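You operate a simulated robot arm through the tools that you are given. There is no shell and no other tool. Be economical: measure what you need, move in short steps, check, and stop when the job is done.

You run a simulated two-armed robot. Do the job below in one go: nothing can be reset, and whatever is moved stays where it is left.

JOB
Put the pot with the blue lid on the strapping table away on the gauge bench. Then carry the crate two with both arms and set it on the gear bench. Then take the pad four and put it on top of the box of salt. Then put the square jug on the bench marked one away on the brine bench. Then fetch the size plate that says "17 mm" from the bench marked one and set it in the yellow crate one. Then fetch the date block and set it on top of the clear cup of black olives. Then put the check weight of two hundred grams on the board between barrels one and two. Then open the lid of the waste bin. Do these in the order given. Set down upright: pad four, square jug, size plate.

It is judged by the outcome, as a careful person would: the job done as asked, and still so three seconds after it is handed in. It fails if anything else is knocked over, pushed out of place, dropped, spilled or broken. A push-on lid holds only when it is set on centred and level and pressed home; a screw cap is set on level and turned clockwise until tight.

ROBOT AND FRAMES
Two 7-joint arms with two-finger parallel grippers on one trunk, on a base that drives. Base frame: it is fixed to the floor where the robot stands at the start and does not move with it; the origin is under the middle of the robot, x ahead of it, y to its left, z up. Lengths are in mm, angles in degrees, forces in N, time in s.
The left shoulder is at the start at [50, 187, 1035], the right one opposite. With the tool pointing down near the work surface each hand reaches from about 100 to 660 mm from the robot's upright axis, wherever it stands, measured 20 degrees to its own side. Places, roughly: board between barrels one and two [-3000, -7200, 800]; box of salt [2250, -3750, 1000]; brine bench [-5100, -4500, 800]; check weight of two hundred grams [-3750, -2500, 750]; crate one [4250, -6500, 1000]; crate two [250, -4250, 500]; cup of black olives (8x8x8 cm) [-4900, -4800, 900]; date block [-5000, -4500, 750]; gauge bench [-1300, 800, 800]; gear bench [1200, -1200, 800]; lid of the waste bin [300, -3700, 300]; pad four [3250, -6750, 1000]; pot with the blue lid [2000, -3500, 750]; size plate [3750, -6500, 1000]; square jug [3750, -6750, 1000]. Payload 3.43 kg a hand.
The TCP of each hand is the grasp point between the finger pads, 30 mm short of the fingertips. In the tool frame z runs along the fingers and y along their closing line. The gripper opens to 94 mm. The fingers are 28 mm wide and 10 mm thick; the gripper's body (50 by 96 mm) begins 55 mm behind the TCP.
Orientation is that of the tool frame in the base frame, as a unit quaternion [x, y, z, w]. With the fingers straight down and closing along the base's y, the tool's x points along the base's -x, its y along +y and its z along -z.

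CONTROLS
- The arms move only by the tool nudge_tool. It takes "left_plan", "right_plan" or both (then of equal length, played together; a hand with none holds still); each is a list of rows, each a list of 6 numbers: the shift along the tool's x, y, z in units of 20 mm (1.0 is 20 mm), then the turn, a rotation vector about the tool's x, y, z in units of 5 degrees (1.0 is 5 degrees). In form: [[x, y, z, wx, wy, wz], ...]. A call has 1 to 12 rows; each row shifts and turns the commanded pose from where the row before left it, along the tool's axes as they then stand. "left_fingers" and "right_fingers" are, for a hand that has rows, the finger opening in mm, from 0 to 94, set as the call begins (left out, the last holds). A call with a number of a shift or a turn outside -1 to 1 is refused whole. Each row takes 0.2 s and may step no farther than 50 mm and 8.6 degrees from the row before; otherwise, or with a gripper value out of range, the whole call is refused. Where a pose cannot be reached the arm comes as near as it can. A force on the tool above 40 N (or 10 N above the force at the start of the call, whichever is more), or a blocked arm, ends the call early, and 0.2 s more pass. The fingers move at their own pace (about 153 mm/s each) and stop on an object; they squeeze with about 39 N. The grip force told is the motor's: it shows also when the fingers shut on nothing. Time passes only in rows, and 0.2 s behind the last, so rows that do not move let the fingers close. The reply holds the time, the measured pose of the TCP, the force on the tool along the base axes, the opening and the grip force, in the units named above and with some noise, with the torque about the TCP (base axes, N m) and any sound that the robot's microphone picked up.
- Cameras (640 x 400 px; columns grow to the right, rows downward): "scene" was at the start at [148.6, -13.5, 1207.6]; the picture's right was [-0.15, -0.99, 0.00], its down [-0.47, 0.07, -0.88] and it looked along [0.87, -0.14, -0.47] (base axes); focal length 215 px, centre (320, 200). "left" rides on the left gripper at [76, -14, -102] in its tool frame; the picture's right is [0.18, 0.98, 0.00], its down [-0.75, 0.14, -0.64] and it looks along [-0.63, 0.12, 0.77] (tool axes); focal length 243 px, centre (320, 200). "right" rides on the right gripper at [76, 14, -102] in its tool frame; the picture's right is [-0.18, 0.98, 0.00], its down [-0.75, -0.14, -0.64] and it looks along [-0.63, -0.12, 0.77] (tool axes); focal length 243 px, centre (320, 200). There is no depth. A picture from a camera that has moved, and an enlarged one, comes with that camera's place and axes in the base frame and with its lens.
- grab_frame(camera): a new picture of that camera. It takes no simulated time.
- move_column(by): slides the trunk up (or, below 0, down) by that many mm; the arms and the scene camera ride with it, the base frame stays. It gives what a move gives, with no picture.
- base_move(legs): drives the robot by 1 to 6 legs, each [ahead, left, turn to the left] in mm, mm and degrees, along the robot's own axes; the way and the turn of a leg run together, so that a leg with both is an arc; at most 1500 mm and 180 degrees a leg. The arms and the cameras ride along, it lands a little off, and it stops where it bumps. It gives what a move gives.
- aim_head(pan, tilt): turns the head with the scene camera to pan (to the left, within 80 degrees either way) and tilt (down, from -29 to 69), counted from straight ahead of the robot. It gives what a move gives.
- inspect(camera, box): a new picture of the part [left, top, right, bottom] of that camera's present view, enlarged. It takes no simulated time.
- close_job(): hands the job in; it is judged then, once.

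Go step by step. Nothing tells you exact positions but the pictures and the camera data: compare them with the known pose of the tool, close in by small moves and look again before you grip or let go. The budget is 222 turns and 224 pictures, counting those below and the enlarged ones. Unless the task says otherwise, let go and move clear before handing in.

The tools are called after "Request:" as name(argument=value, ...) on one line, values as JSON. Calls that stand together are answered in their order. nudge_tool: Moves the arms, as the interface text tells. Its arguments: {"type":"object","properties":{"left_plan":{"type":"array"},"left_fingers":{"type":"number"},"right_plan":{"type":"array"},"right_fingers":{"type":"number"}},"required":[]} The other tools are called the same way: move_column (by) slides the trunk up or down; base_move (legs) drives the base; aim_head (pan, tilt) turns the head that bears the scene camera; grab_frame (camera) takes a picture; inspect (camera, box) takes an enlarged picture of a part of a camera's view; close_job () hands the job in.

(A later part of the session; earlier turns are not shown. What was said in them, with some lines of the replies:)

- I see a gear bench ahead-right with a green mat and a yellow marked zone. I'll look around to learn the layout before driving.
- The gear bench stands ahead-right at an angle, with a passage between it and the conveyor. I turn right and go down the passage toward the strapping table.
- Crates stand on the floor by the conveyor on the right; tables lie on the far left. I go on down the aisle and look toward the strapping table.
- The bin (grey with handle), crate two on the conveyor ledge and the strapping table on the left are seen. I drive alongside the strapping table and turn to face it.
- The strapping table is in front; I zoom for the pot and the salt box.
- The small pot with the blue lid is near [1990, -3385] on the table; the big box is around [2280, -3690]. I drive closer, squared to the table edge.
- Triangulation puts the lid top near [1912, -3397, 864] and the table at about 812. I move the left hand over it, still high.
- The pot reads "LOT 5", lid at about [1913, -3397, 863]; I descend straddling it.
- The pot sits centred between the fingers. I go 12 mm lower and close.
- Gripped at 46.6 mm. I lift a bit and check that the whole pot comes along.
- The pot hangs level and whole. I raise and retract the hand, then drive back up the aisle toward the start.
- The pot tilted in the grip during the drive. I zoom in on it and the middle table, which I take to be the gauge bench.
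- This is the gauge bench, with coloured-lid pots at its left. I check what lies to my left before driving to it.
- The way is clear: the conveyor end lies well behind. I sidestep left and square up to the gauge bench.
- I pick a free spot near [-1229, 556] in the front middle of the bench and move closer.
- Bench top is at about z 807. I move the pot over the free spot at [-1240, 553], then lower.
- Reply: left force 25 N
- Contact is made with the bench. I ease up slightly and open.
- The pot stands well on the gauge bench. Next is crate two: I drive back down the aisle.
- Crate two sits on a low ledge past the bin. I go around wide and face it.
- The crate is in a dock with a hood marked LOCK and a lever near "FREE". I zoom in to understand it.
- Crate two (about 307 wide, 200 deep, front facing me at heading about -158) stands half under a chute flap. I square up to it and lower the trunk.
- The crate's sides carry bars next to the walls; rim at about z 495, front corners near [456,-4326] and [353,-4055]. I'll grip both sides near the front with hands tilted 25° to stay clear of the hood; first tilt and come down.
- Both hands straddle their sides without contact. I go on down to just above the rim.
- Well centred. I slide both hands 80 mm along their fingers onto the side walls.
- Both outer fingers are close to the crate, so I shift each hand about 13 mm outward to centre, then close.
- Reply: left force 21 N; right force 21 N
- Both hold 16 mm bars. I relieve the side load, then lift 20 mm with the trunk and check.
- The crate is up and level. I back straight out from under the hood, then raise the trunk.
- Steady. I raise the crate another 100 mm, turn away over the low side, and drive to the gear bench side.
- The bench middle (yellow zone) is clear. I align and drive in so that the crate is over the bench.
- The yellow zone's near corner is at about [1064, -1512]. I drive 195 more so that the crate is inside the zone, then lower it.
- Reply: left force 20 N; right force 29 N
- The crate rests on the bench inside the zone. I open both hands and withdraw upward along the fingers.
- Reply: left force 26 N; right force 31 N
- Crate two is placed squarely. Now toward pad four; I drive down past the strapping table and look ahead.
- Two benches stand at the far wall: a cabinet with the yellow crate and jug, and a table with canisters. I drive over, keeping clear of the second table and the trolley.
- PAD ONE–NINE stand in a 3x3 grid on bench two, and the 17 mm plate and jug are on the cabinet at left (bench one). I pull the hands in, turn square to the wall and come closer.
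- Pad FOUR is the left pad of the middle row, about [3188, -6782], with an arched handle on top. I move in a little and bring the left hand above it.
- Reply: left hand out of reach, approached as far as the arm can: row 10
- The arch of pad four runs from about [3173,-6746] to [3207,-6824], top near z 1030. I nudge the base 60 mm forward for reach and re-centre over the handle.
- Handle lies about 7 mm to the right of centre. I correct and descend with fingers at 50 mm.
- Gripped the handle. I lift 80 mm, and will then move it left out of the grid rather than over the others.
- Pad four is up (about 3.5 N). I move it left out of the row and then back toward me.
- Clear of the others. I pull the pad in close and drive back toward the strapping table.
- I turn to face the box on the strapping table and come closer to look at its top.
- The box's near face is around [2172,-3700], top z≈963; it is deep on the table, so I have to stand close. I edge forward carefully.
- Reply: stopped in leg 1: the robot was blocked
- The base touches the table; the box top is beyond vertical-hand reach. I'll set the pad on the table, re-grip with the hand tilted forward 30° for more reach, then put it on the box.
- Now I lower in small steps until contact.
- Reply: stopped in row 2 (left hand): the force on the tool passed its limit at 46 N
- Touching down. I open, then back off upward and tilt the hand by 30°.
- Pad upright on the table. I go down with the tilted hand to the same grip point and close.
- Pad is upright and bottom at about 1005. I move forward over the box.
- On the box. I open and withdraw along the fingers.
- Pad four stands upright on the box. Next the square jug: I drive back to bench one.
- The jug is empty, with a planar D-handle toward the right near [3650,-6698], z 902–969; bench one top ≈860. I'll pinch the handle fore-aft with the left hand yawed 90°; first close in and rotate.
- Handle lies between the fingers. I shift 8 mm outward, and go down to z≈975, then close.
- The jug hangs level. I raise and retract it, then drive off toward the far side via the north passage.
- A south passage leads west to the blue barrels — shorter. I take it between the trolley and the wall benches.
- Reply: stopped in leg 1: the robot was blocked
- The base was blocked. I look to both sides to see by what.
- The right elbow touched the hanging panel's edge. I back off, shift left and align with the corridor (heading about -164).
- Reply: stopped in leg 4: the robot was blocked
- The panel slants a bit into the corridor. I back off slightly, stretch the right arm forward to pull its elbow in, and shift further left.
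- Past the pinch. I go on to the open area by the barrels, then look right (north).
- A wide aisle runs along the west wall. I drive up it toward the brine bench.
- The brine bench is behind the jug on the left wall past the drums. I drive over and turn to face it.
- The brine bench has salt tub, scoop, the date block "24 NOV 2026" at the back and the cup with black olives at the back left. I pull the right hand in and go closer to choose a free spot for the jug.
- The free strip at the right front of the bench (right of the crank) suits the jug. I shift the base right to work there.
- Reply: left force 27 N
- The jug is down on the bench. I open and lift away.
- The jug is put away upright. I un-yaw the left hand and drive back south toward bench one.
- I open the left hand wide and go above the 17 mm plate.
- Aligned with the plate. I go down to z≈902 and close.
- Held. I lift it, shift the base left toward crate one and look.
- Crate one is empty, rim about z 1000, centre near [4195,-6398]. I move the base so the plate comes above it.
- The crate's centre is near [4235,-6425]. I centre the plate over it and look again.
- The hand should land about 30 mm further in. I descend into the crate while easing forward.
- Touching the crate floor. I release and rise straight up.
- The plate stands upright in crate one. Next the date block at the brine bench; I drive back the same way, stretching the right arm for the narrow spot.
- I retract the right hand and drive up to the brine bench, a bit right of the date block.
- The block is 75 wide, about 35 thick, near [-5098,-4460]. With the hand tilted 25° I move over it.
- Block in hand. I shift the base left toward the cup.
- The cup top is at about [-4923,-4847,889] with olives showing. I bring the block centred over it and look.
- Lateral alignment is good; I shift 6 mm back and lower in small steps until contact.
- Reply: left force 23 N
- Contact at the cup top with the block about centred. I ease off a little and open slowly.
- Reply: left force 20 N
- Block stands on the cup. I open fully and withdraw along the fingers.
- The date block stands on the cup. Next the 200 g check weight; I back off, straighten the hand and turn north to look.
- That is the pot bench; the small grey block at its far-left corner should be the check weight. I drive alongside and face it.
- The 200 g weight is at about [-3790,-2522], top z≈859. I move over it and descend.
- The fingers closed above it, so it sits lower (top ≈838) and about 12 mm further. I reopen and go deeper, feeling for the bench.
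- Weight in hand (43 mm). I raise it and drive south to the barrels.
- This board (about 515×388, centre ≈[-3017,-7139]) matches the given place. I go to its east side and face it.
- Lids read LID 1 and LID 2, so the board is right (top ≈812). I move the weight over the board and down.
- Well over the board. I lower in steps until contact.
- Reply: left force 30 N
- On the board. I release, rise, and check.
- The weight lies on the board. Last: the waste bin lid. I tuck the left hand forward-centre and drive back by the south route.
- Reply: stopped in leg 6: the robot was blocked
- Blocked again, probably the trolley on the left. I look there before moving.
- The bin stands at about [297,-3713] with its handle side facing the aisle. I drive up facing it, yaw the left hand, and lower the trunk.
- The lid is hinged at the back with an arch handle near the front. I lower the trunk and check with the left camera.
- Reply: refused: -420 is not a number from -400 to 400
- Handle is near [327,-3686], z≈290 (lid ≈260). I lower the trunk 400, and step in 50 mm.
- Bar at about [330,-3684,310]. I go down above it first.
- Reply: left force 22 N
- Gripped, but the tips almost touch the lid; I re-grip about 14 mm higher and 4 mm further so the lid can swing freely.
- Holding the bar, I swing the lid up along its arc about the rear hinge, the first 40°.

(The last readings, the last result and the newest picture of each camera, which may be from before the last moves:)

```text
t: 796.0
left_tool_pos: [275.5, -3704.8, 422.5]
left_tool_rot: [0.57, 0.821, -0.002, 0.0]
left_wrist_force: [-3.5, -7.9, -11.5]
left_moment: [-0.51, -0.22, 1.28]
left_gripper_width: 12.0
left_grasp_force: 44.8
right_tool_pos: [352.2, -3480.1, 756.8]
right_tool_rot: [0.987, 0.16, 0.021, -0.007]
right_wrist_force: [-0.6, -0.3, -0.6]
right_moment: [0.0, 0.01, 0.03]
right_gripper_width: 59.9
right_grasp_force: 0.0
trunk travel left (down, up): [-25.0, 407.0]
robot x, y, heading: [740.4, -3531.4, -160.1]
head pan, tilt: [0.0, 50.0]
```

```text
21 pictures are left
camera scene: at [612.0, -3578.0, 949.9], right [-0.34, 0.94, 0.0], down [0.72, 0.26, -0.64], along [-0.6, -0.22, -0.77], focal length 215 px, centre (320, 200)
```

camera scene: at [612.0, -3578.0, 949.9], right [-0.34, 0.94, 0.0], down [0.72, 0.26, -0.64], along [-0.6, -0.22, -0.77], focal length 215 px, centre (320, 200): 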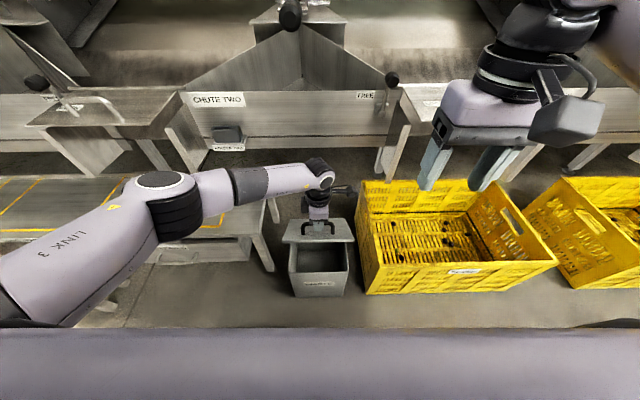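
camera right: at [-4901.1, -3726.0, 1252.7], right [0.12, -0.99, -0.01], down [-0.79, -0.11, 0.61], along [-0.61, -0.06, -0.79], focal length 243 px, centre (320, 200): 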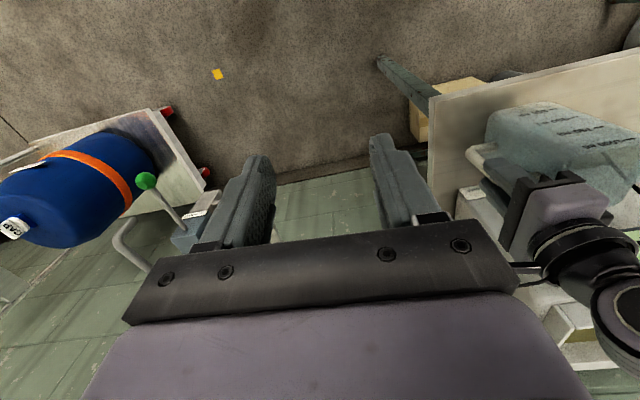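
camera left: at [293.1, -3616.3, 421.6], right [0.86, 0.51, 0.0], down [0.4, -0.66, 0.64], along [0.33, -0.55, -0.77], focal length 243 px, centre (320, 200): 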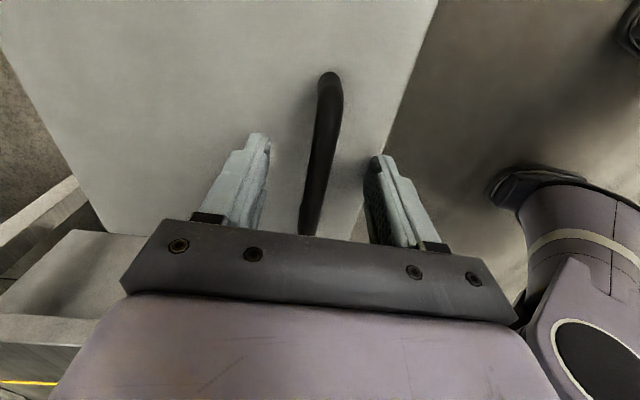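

The lid is opening. I continue the arc to about 70°.

Request:
nudge_tool(left_plan=[[0, -0.575, -0.435, 0, 0, 0], [0, -0.61, -0.38, 0, 0, 0], [0, -0.64, -0.325, 0, 0, 0], [0, -0.665, -0.27, 0, 0, 0], [0, -0.685, -0.21, 0, 0, 0], [0, -0.7, -0.15, 0, 0, 0]])

Request:
inspect(camera="scene", box=[240, 130, 400, 310])

```text
t: 797.4
left_tool_pos: [217.9, -3726.9, 456.2]
left_tool_rot: [0.572, 0.82, -0.001, -0.002]
left_wrist_force: [1.3, -3.5, -4.3]
left_moment: [-1.26, -0.63, 1.33]
left_gripper_width: 11.7
left_grasp_force: 44.8
left hand out of reach, approached as far as the arm can: row 5, 6
right_tool_pos: [352.4, -3480.2, 755.9]
right_tool_rot: [0.987, 0.158, 0.021, -0.006]
right_wrist_force: [-0.8, 0.0, 1.4]
right_moment: [0.0, 0.01, 0.02]
right_gripper_width: 60.1
right_grasp_force: 0.0
trunk travel left (down, up): [-25.0, 407.0]
robot x, y, heading: [742.8, -3532.4, -160.5]
head pan, tilt: [0.0, 50.0]
```

```text
2.22 times, centred on (320, 220) of scene
camera zoom: at [612.2, -3577.4, 949.8], right [-0.34, 0.94, 0.0], down [0.72, 0.26, -0.64], along [-0.6, -0.22, -0.77], focal length 478 px, centre (320, 156)
```

zoom: 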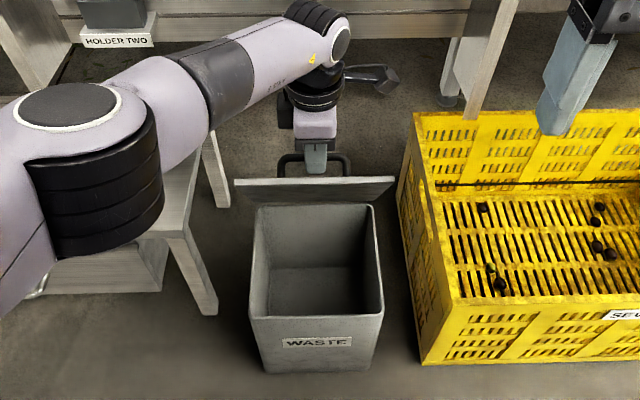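

Lid at about 65°. The arm is at its reach, so I roll the base 70 mm forward to carry the lid past vertical.

Request:
base_move(legs=[[70, 0, 0]])

Request:
inspect(camera="scene", box=[240, 150, 400, 330])

```text
t: 798.4
left_tool_pos: [151.4, -3752.4, 457.8]
left_tool_rot: [0.571, 0.821, -0.003, -0.003]
left_wrist_force: [-1.5, -8.3, 9.9]
left_moment: [0.28, 0.29, 1.27]
left_gripper_width: 11.9
left_grasp_force: 45.1
right_tool_pos: [288.7, -3503.6, 756.6]
right_tool_rot: [0.987, 0.16, 0.021, -0.006]
right_wrist_force: [1.4, -0.3, -0.9]
right_moment: [0.05, 0.04, 0.0]
right_gripper_width: 60.0
right_grasp_force: 0.1
trunk travel left (down, up): [-25.0, 407.0]
robot x, y, heading: [677.7, -3554.1, -160.3]
head pan, tilt: [0.0, 50.0]
```

```text
2.22 times, centred on (320, 240) of scene
camera zoom: at [547.7, -3601.2, 950.2], right [-0.34, 0.94, 0.0], down [0.72, 0.26, -0.64], along [-0.61, -0.22, -0.77], focal length 478 px, centre (320, 111)
```

zoom: 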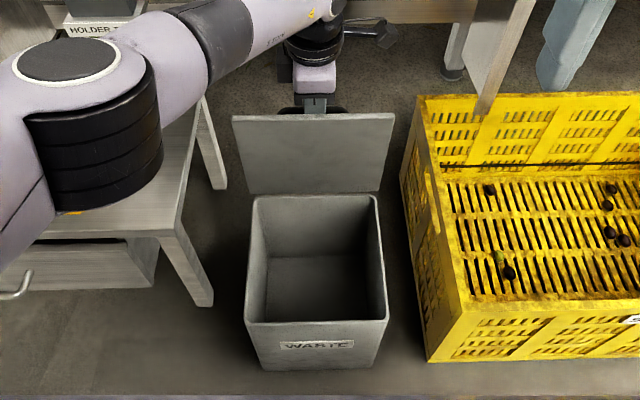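

The lid is about vertical. I nudge 20 mm further with the base and a bit with the arm to get past vertical.

Request:
base_move(legs=[[22, 0, 0]])

Request:
nudge_tool(left_plan=[[0, -0.3, 0.15, 0, 0, 0], [0, -0.3, 0.15, 0, 0, 0], [0, -0.3, 0.15, 0, 0, 0]])

Request:
inspect(camera="scene", box=[240, 150, 400, 330])

```text
t: 799.2
left_tool_pos: [147.3, -3754.1, 457.1]
left_tool_rot: [0.566, 0.824, -0.001, -0.003]
left_wrist_force: [-1.1, 2.5, -3.3]
left_moment: [-0.42, -0.11, 1.36]
left_gripper_width: 11.5
left_grasp_force: 44.7
right_tool_pos: [283.0, -3505.6, 756.0]
right_tool_rot: [0.987, 0.16, 0.023, -0.006]
right_wrist_force: [0.1, 0.3, -0.3]
right_moment: [-0.01, 0.0, 0.0]
right_gripper_width: 60.1
right_grasp_force: 0.1
trunk travel left (down, up): [-25.0, 407.0]
robot x, y, heading: [671.3, -3560.2, -159.9]
head pan, tilt: [0.0, 50.0]
stopped in leg 1: the robot was blocked; the commanded pose is now the measured one
```

```text
t: 800.0
left_tool_pos: [144.5, -3772.1, 454.7]
left_tool_rot: [0.558, 0.83, 0.0, -0.005]
left_wrist_force: [-12.4, 34.8, -3.0]
left_moment: [0.47, 0.19, -0.15]
left_gripper_width: 11.6
left_grasp_force: 45.6
left hand out of reach, approached as far as the arm can: row 1, 2, 3
right_tool_pos: [282.9, -3503.7, 756.3]
right_tool_rot: [0.987, 0.159, 0.022, -0.005]
right_wrist_force: [-0.3, -1.0, -0.4]
right_moment: [0.03, -0.02, 0.02]
right_gripper_width: 60.3
right_grasp_force: 0.0
trunk travel left (down, up): [-25.0, 407.0]
robot x, y, heading: [669.5, -3558.8, -160.0]
head pan, tilt: [0.0, 50.0]
```

```text
2.22 times, centred on (320, 240) of scene
camera zoom: at [541.7, -3602.3, 950.0], right [-0.34, 0.94, 0.0], down [0.72, 0.26, -0.64], along [-0.6, -0.22, -0.77], focal length 478 px, centre (320, 111)
```

zoom: 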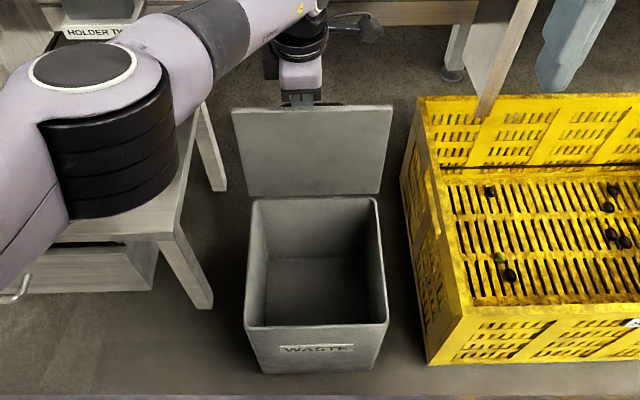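

The arm hit its limit and the base touched something, so I undo the last arm nudge. The lid is about vertical; I'll use the right hand, fist closed and tilted 45°, to push its inner face past vertical while the left still holds.

Request:
nudge_tool(left_plan=[[0, 0.45, -0.22, 0, 0, 0], [0, 0.45, -0.22, 0, 0, 0], [0, 0, 0, 0, 0, 0], [0, 0, 0, 0, 0, 0], [0, 0, 0, 0, 0, 0], [0, 0, 0, 0, 0, 0], [0, 0, 0, 0, 0, 0], [0, 0, 0, 0, 0, 0], [0, 0, 0, 0, 0, 0]], right_plan=[[0, 0, 0, 0, -1, 0], [0, 0, 0, 0, -1, 0], [0, 0, 0, 0, -1, 0], [0, 0, 0, 0, -1, 0], [0, 0, 0, 0, -1, 0], [0, 0, 0, 0, -1, 0], [0, 0, 0, 0, -1, 0], [0, 0, 0, 0, -1, 0], [0, 0, 0, 0, -1, 0]], right_fingers=0)

Request:
nudge_tool(right_plan=[[0.525, 0.3, 0.965, 0, 0, 0], [0.525, 0.3, 0.965, 0, 0, 0], [0.525, 0.4, 0.965, 0, 0, 0], [0.525, 0.4, 0.965, 0, 0, 0], [0.525, 0.5, 0.965, 0, 0, 0], [0.525, 0.5, 0.965, 0, 0, 0], [0.525, 0.5, 0.965, 0, 0, 0], [0.525, 0.5, 0.965, 0, 0, 0], [0.525, 0.5, 0.965, 0, 0, 0], [0.525, 0.5, 0.965, 0, 0, 0], [0.525, 0.5, 0.965, 0, 0, 0]])

Request:
grab_frame(camera="scene")

```text
t: 800.5
left_tool_pos: [144.0, -3782.2, 452.2]
left_tool_rot: [0.553, 0.833, 0.0, -0.004]
left_wrist_force: [-5.3, 15.9, 3.7]
left_moment: [0.26, -0.06, -1.03]
left_gripper_width: 11.2
left_grasp_force: 44.5
left hand out of reach, approached as far as the arm can: row 1
right_tool_pos: [283.0, -3504.2, 755.7]
right_tool_rot: [0.987, 0.159, -0.011, 0.0]
right_wrist_force: [-0.9, 0.1, -0.2]
right_moment: [0.0, -0.02, 0.0]
right_gripper_width: 0.1
right_grasp_force: 33.1
trunk travel left (down, up): [-25.0, 407.0]
robot x, y, heading: [671.3, -3556.3, -160.4]
head pan, tilt: [0.0, 50.0]
stopped in row 1 (left hand): the force on the tool passed its limit at 58 N (the readings are from after the stop); the commanded pose is now the measured one
```

```text
t: 802.8
left_tool_pos: [144.1, -3781.0, 452.4]
left_tool_rot: [0.553, 0.833, 0.001, -0.005]
left_wrist_force: [-1.6, 8.9, 2.6]
left_moment: [-0.44, -0.45, -0.85]
left_gripper_width: 11.3
left_grasp_force: 45.1
right_tool_pos: [405.5, -3560.4, 551.6]
right_tool_rot: [0.988, 0.153, -0.016, 0.0]
right_wrist_force: [-1.2, 0.1, -0.1]
right_moment: [0.04, -0.05, -0.08]
right_gripper_width: 0.1
right_grasp_force: 33.4
trunk travel left (down, up): [-25.0, 407.0]
robot x, y, heading: [672.8, -3558.0, -160.1]
head pan, tilt: [0.0, 50.0]
stopped in row 11 (right hand): the force on the tool passed its limit at 62 N (the readings are from after the stop); the commanded pose is now the measured one
```

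```text
17 pictures are left
camera scene: at [542.0, -3602.2, 950.0], right [-0.34, 0.94, 0.0], down [0.72, 0.26, -0.64], along [-0.6, -0.22, -0.77], focal length 215 px, centre (320, 200)
```

scene: 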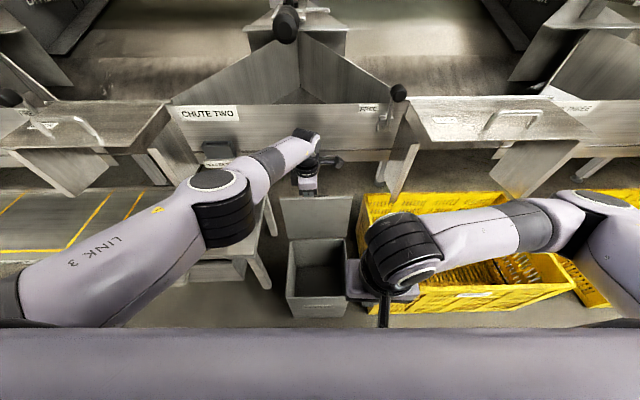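

The right hand's tilt had been cut off with the left's stop; it is untilted and near my body. I move it forward and tilt it alone now.

Request:
nudge_tool(right_plan=[[-0.9, 0, -0.3, 0, 0, 0], [-0.9, 0, -0.3, 0, 0, 0], [-0.9, 0, 0, 0, 0, 0], [0, 0, 0, 0, -1, 0], [0, 0, 0, 0, -1, 0], [0, 0, 0, 0, -1, 0], [0, 0, 0, 0, -1, 0], [0, 0, 0, 0, -1, 0], [0, 0, 0, 0, -1, 0], [0, 0, 0, 0, -1, 0], [0, 0, 0, 0, -1, 0], [0, 0, 0, 0, -1, 0]])

Request:
grab_frame(camera="scene")

```text
t: 805.4
left_tool_pos: [144.8, -3781.6, 452.4]
left_tool_rot: [0.551, 0.834, 0.001, -0.005]
left_wrist_force: [-7.6, 16.6, 1.8]
left_moment: [0.37, 0.29, -0.96]
left_gripper_width: 11.4
left_grasp_force: 44.8
right_tool_pos: [340.3, -3580.0, 572.7]
right_tool_rot: [0.904, 0.118, -0.407, 0.058]
right_wrist_force: [0.4, 0.0, 0.3]
right_moment: [0.0, -0.02, 0.04]
right_gripper_width: 0.1
right_grasp_force: 33.2
trunk travel left (down, up): [-25.0, 407.0]
robot x, y, heading: [668.7, -3556.3, -159.9]
head pan, tilt: [0.0, 50.0]
```

```text
16 pictures are left
camera scene: at [542.1, -3602.4, 950.1], right [-0.34, 0.94, 0.0], down [0.72, 0.26, -0.64], along [-0.6, -0.22, -0.77], focal length 215 px, centre (320, 200)
```

scene: 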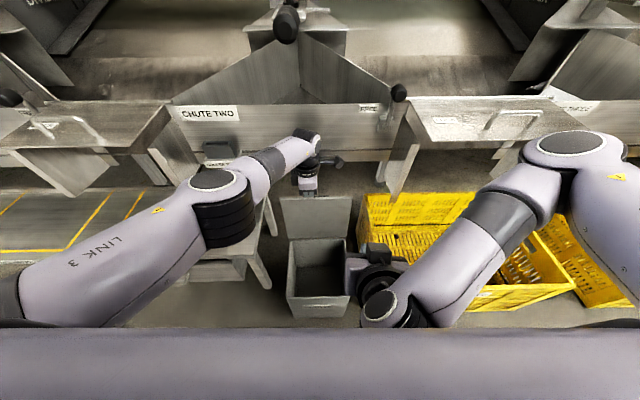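

Now the fist goes to the inner side of the lid, right of centre.

Request:
nudge_tool(right_plan=[[-0.013, 0.31, 0.95, 0, 0, 0], [-0.013, 0.31, 0.95, 0, 0, 0], [-0.013, 0.31, 0.95, 0, 0, 0], [-0.013, 0.31, 0.95, 0, 0, 0], [-0.013, 0.31, 0.95, 0, 0, 0], [-0.013, 0.31, 0.95, 0, 0, 0], [-0.013, 0.31, 0.95, 0, 0, 0], [-0.013, 0.31, 0.95, 0, 0, 0], [-0.013, 0.31, 0.95, 0, 0, 0]])

Request:
inspect(camera="scene", box=[240, 130, 420, 330])

```text
t: 807.4
left_tool_pos: [142.9, -3781.5, 452.8]
left_tool_rot: [0.551, 0.835, 0.001, -0.004]
left_wrist_force: [-7.1, 17.0, 3.5]
left_moment: [0.2, 0.08, -0.96]
left_gripper_width: 11.8
left_grasp_force: 45.2
right_tool_pos: [250.0, -3667.2, 451.0]
right_tool_rot: [0.906, 0.143, -0.393, 0.06]
right_wrist_force: [0.1, -0.1, -0.8]
right_moment: [-0.02, -0.01, -0.02]
right_gripper_width: 0.0
right_grasp_force: 32.8
trunk travel left (down, up): [-25.0, 407.0]
robot x, y, heading: [668.6, -3555.7, -160.1]
head pan, tilt: [0.0, 50.0]
```

```text
2.00 times, centred on (330, 230) of scene
camera zoom: at [542.1, -3602.3, 950.2], right [-0.34, 0.94, 0.0], down [0.72, 0.26, -0.64], along [-0.6, -0.22, -0.77], focal length 430 px, centre (300, 140)
```

zoom: 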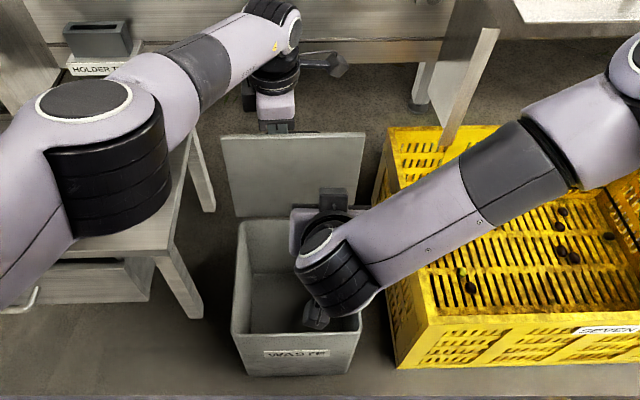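

I push forward gently with the right fist until it meets the lid.

Request:
nudge_tool(right_plan=[[-0.33, 0, 0.37, 0, 0, 0], [-0.33, 0, 0.37, 0, 0, 0], [-0.33, 0, 0.37, 0, 0, 0], [-0.33, 0, 0.37, 0, 0, 0], [-0.33, 0, 0.37, 0, 0, 0]])

Request:
nudge_tool(left_plan=[[0, 0, 0, 0, 0, 0], [0, 0, 0, 0, 0, 0]], left_fingers=70)

Request:
inspect(camera="scene", box=[240, 130, 420, 330])

```text
t: 808.6
left_tool_pos: [144.5, -3783.2, 453.9]
left_tool_rot: [0.551, 0.834, 0.001, -0.005]
left_wrist_force: [-8.5, 16.8, 4.4]
left_moment: [0.17, 0.08, -0.98]
left_gripper_width: 11.7
left_grasp_force: 45.2
right_tool_pos: [202.9, -3682.3, 450.4]
right_tool_rot: [0.906, 0.141, -0.394, 0.058]
right_wrist_force: [-0.6, -0.3, 0.2]
right_moment: [0.01, -0.02, -0.03]
right_gripper_width: 0.0
right_grasp_force: 33.2
trunk travel left (down, up): [-25.0, 407.0]
robot x, y, heading: [668.1, -3555.7, -160.1]
head pan, tilt: [0.0, 50.0]
```

```text
t: 809.2
left_tool_pos: [145.0, -3785.4, 452.8]
left_tool_rot: [0.55, 0.835, -0.001, -0.003]
left_wrist_force: [-0.8, -0.2, 0.4]
left_moment: [0.0, 0.01, -0.03]
left_gripper_width: 69.3
left_grasp_force: 0.1
right_tool_pos: [203.8, -3683.1, 452.1]
right_tool_rot: [0.906, 0.143, -0.394, 0.059]
right_wrist_force: [1.3, -1.5, 0.3]
right_moment: [-0.02, -0.04, 0.02]
right_gripper_width: 0.0
right_grasp_force: 33.0
trunk travel left (down, up): [-25.0, 407.0]
robot x, y, heading: [670.4, -3558.7, -159.9]
head pan, tilt: [0.0, 50.0]
```

```text
2.00 times, centred on (330, 230) of scene
camera zoom: at [542.2, -3603.0, 950.0], right [-0.34, 0.94, 0.0], down [0.72, 0.26, -0.64], along [-0.6, -0.22, -0.77], focal length 430 px, centre (300, 140)
```

zoom: 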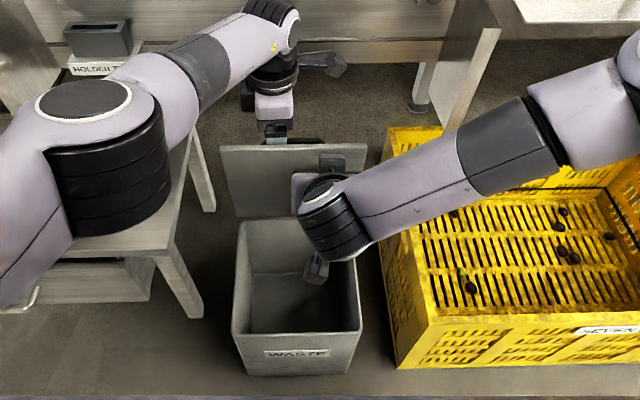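

The lid leans slightly on my right fist. I push it back a bit, raise the left hand clear, then push on.

Request:
nudge_tool(right_plan=[[-0.27, 0, 0.3, 0, 0, 0], [-0.27, 0, 0.3, 0, 0, 0]])

Request:
nudge_tool(left_plan=[[0, 0, -0.9, 0, 0, 0], [0, 0, -0.9, 0, 0, 0], [0, 0, -0.9, 0, 0, 0], [0, 0, -0.9, 0, 0, 0], [0, 0, -0.9, 0, 0, 0], [0, 0.2, -0.9, 0, 0, 0], [0, 0.4, -0.9, 0, 0, 0], [0, 0.5, -0.9, 0, 0, 0]])

Request:
inspect(camera="scene", box=[240, 130, 420, 330])

```text
t: 809.8
left_tool_pos: [141.7, -3786.3, 452.5]
left_tool_rot: [0.551, 0.835, -0.006, -0.008]
left_wrist_force: [-12.8, -1.0, -3.0]
left_moment: [0.02, -0.01, 0.02]
left_gripper_width: 63.0
left_grasp_force: 0.1
right_tool_pos: [196.8, -3687.9, 446.0]
right_tool_rot: [0.91, 0.146, -0.384, 0.06]
right_wrist_force: [15.3, 6.7, 5.1]
right_moment: [-0.03, -0.03, -0.05]
right_gripper_width: 0.0
right_grasp_force: 33.0
trunk travel left (down, up): [-25.0, 407.0]
robot x, y, heading: [673.3, -3557.5, -160.3]
head pan, tilt: [0.0, 50.0]
stopped in row 2 (right hand): the force on the tool passed its limit at 46 N (the readings are from after the stop); the commanded pose is now the measured one
```

```text
t: 811.6
left_tool_pos: [164.9, -3774.1, 597.1]
left_tool_rot: [0.55, 0.835, -0.004, -0.006]
left_wrist_force: [-0.2, 0.3, -0.5]
left_moment: [-0.02, -0.01, -0.04]
left_gripper_width: 70.0
left_grasp_force: 0.0
right_tool_pos: [193.9, -3687.9, 447.1]
right_tool_rot: [0.909, 0.145, -0.386, 0.06]
right_wrist_force: [0.1, -0.9, -0.2]
right_moment: [0.01, 0.01, 0.0]
right_gripper_width: 0.1
right_grasp_force: 32.9
trunk travel left (down, up): [-25.0, 407.0]
robot x, y, heading: [668.7, -3557.5, -160.3]
head pan, tilt: [0.0, 50.0]
```

```text
2.00 times, centred on (330, 230) of scene
camera zoom: at [542.1, -3602.6, 950.1], right [-0.34, 0.94, 0.0], down [0.72, 0.26, -0.64], along [-0.6, -0.22, -0.77], focal length 430 px, centre (300, 140)
```

zoom: 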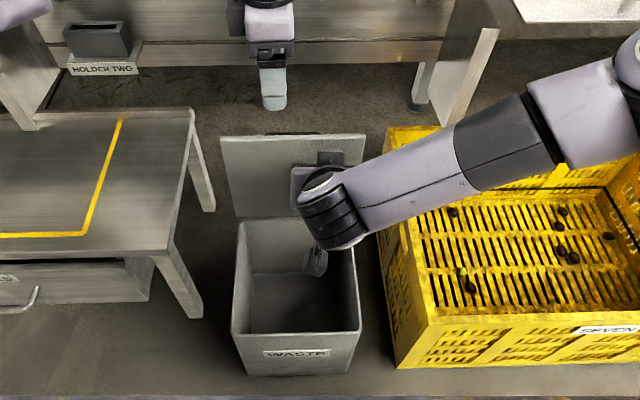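

Left hand is clear. I push the lid on with the right fist.

Request:
nudge_tool(right_plan=[[-0.3, 0, 0.33, 0, 0, 0], [-0.3, 0, 0.33, 0, 0, 0], [-0.3, 0, 0.33, 0, 0, 0], [-0.3, 0, 0.33, 0, 0, 0], [-0.3, 0, 0.33, 0, 0, 0], [-0.3, 0, 0.33, 0, 0, 0], [-0.3, 0, 0.33, 0, 0, 0]])

Request:
inspect(camera="scene", box=[240, 130, 420, 330])

```text
t: 812.7
left_tool_pos: [165.4, -3773.2, 597.5]
left_tool_rot: [0.551, 0.835, -0.004, -0.006]
left_wrist_force: [0.3, 0.7, 0.5]
left_moment: [-0.01, 0.01, 0.0]
left_gripper_width: 69.7
left_grasp_force: 0.1
right_tool_pos: [166.8, -3699.0, 444.1]
right_tool_rot: [0.911, 0.146, -0.382, 0.06]
right_wrist_force: [8.3, 4.4, 5.8]
right_moment: [-0.07, 0.06, -0.05]
right_gripper_width: 0.0
right_grasp_force: 32.8
trunk travel left (down, up): [-25.0, 407.0]
robot x, y, heading: [667.3, -3554.0, -160.3]
head pan, tilt: [0.0, 50.0]
stopped in row 5 (right hand): the force on the tool passed its limit at 51 N (the readings are from after the stop); the commanded pose is now the measured one
```

```text
2.00 times, centred on (330, 230) of scene
camera zoom: at [543.0, -3601.9, 950.2], right [-0.34, 0.94, 0.0], down [0.72, 0.26, -0.64], along [-0.61, -0.22, -0.77], focal length 430 px, centre (300, 140)
```

zoom: 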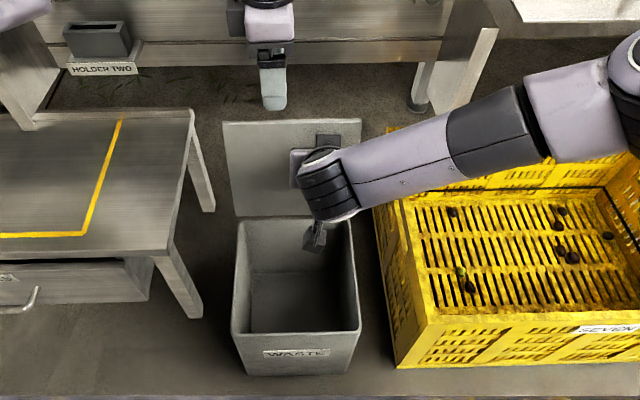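

The lid is at about 103° and against its stop. I withdraw the right hand and check that it stays.

Request:
nudge_tool(right_plan=[[0.3, 0, -0.33, 0, 0, 0], [0.66, 0, -0.74, 0, 0, 0], [0.66, 0, -0.74, 0, 0, 0], [0.5, -0.3, -0.9, 0, 0, 0], [0, -0.5, -1, 0, 0, 0], [0, -0.5, -1, 0, 0, 0], [-0.5, -0.5, -0.9, 0, 0, 0], [-0.5, -0.5, -0.9, 0, 0, 0], [-0.5, -0.5, -0.9, 0, 0, 0]])

Request:
grab_frame(camera="scene")

```text
t: 814.7
left_tool_pos: [164.7, -3774.3, 596.7]
left_tool_rot: [0.551, 0.834, -0.005, -0.006]
left_wrist_force: [0.1, -0.1, -0.5]
left_moment: [0.06, -0.01, -0.02]
left_gripper_width: 70.0
left_grasp_force: 0.2
right_tool_pos: [254.9, -3610.1, 540.5]
right_tool_rot: [0.91, 0.147, -0.383, 0.059]
right_wrist_force: [-0.1, 0.0, -0.1]
right_moment: [0.0, -0.01, -0.03]
right_gripper_width: 0.0
right_grasp_force: 33.7
trunk travel left (down, up): [-25.0, 407.0]
robot x, y, heading: [671.7, -3556.8, -160.1]
head pan, tilt: [0.0, 50.0]
```

```text
11 pictures are left
camera scene: at [542.4, -3602.2, 950.1], right [-0.34, 0.94, 0.0], down [0.72, 0.26, -0.64], along [-0.6, -0.22, -0.77], focal length 215 px, centre (320, 200)
```

scene: 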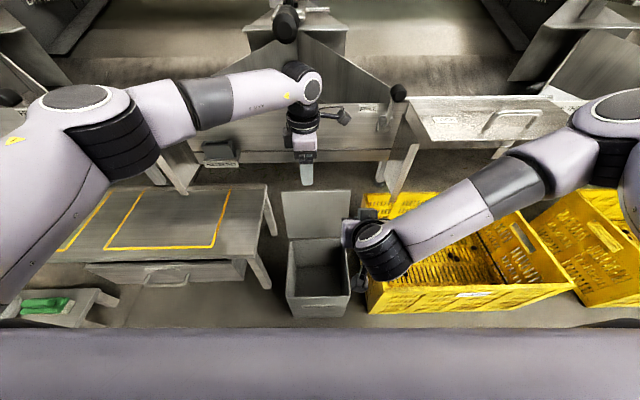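

The lid stays open. I raise both hands and back away, then check once more.

Request:
nudge_tool(left_plan=[[0, 0.5, -0.9, 0, 0, 0], [0, 0.5, -0.9, 0, 0, 0], [0, 0.5, -0.9, 0, 0, 0], [0, 0.5, -0.9, 0, 0, 0]], right_plan=[[-0.5, 0, -0.7, 0, 0, 0], [-0.5, 0, -0.7, 0, 0, 0], [-0.5, 0, -0.7, 0, 0, 0], [-0.5, 0, -0.7, 0, 0, 0]])

Request:
base_move(legs=[[-300, 0, 0]])

Request:
grab_frame(camera="scene")

```text
t: 815.7
left_tool_pos: [205.6, -3756.4, 667.1]
left_tool_rot: [0.551, 0.834, -0.004, -0.006]
left_wrist_force: [-0.2, -0.4, 0.4]
left_moment: [0.01, 0.0, -0.02]
left_gripper_width: 69.8
left_grasp_force: 0.1
right_tool_pos: [266.2, -3606.1, 608.0]
right_tool_rot: [0.911, 0.147, -0.381, 0.059]
right_wrist_force: [-0.1, 0.5, -0.5]
right_moment: [-0.03, 0.0, 0.0]
right_gripper_width: 0.0
right_grasp_force: 32.8
trunk travel left (down, up): [-25.0, 407.0]
robot x, y, heading: [671.2, -3558.1, -160.0]
head pan, tilt: [0.0, 50.0]
```

```text
t: 817.8
left_tool_pos: [481.9, -3656.2, 667.8]
left_tool_rot: [0.55, 0.835, -0.004, -0.006]
left_wrist_force: [0.2, 0.4, -0.4]
left_moment: [0.01, 0.01, 0.01]
left_gripper_width: 69.9
left_grasp_force: 0.0
right_tool_pos: [545.3, -3505.0, 607.9]
right_tool_rot: [0.91, 0.147, -0.383, 0.061]
right_wrist_force: [0.0, -0.2, 0.3]
right_moment: [0.01, -0.02, 0.01]
right_gripper_width: 0.0
right_grasp_force: 33.0
trunk travel left (down, up): [-25.0, 407.0]
robot x, y, heading: [947.8, -3455.3, -160.0]
head pan, tilt: [0.0, 50.0]
```

```text
10 pictures are left
camera scene: at [820.1, -3502.5, 950.1], right [-0.34, 0.94, 0.0], down [0.72, 0.26, -0.64], along [-0.6, -0.22, -0.77], focal length 215 px, centre (320, 200)
```

scene: 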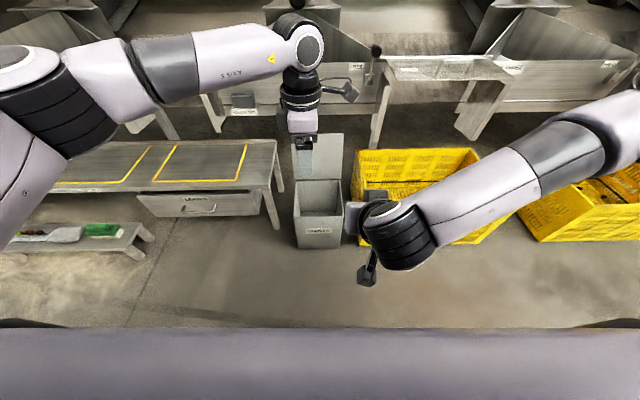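

The bin stands in place with its lid open, and both hands are empty and clear, so I hand the job in.

Request:
close_job()

```text
The job is handed in.
```

All eight parts were done in the order given, and I handed the job in with both hands empty and clear of everything.

- **Pot with the blue lid:** it stands on the gauge bench.
- **Crate two:** it is on the gear bench, inside the yellow zone.
- **Pad four:** it stands upright on the large brown box on the strapping table. I saw no label on that box and took it as the box of salt from the position you gave. There is also a tub marked SALT on the brine bench.
- **Square jug:** it stands upright at the right front of the brine bench.
- **17 mm size plate:** it stands upright in crate one.
- **Date block:** it stands on the cup of black olives, slightly off centre.
- **200 g weight:** it lies on the board between barrels one and two.
- **Waste bin:** the lid is open past vertical and stayed open after I let go.

The robot made contact several times along the way:
- The base stopped against the strapping table.
- The right elbow appeared to touch the hanging panel in the south passage, twice.
- The base stopped a third time there, probably against the trolley.
- It stopped once more at the bin, against something I could not identify.

I saw nothing knocked over, but I did not go back to check the trolley or the panel. Apart from the bin, I checked each item only right after placing it.
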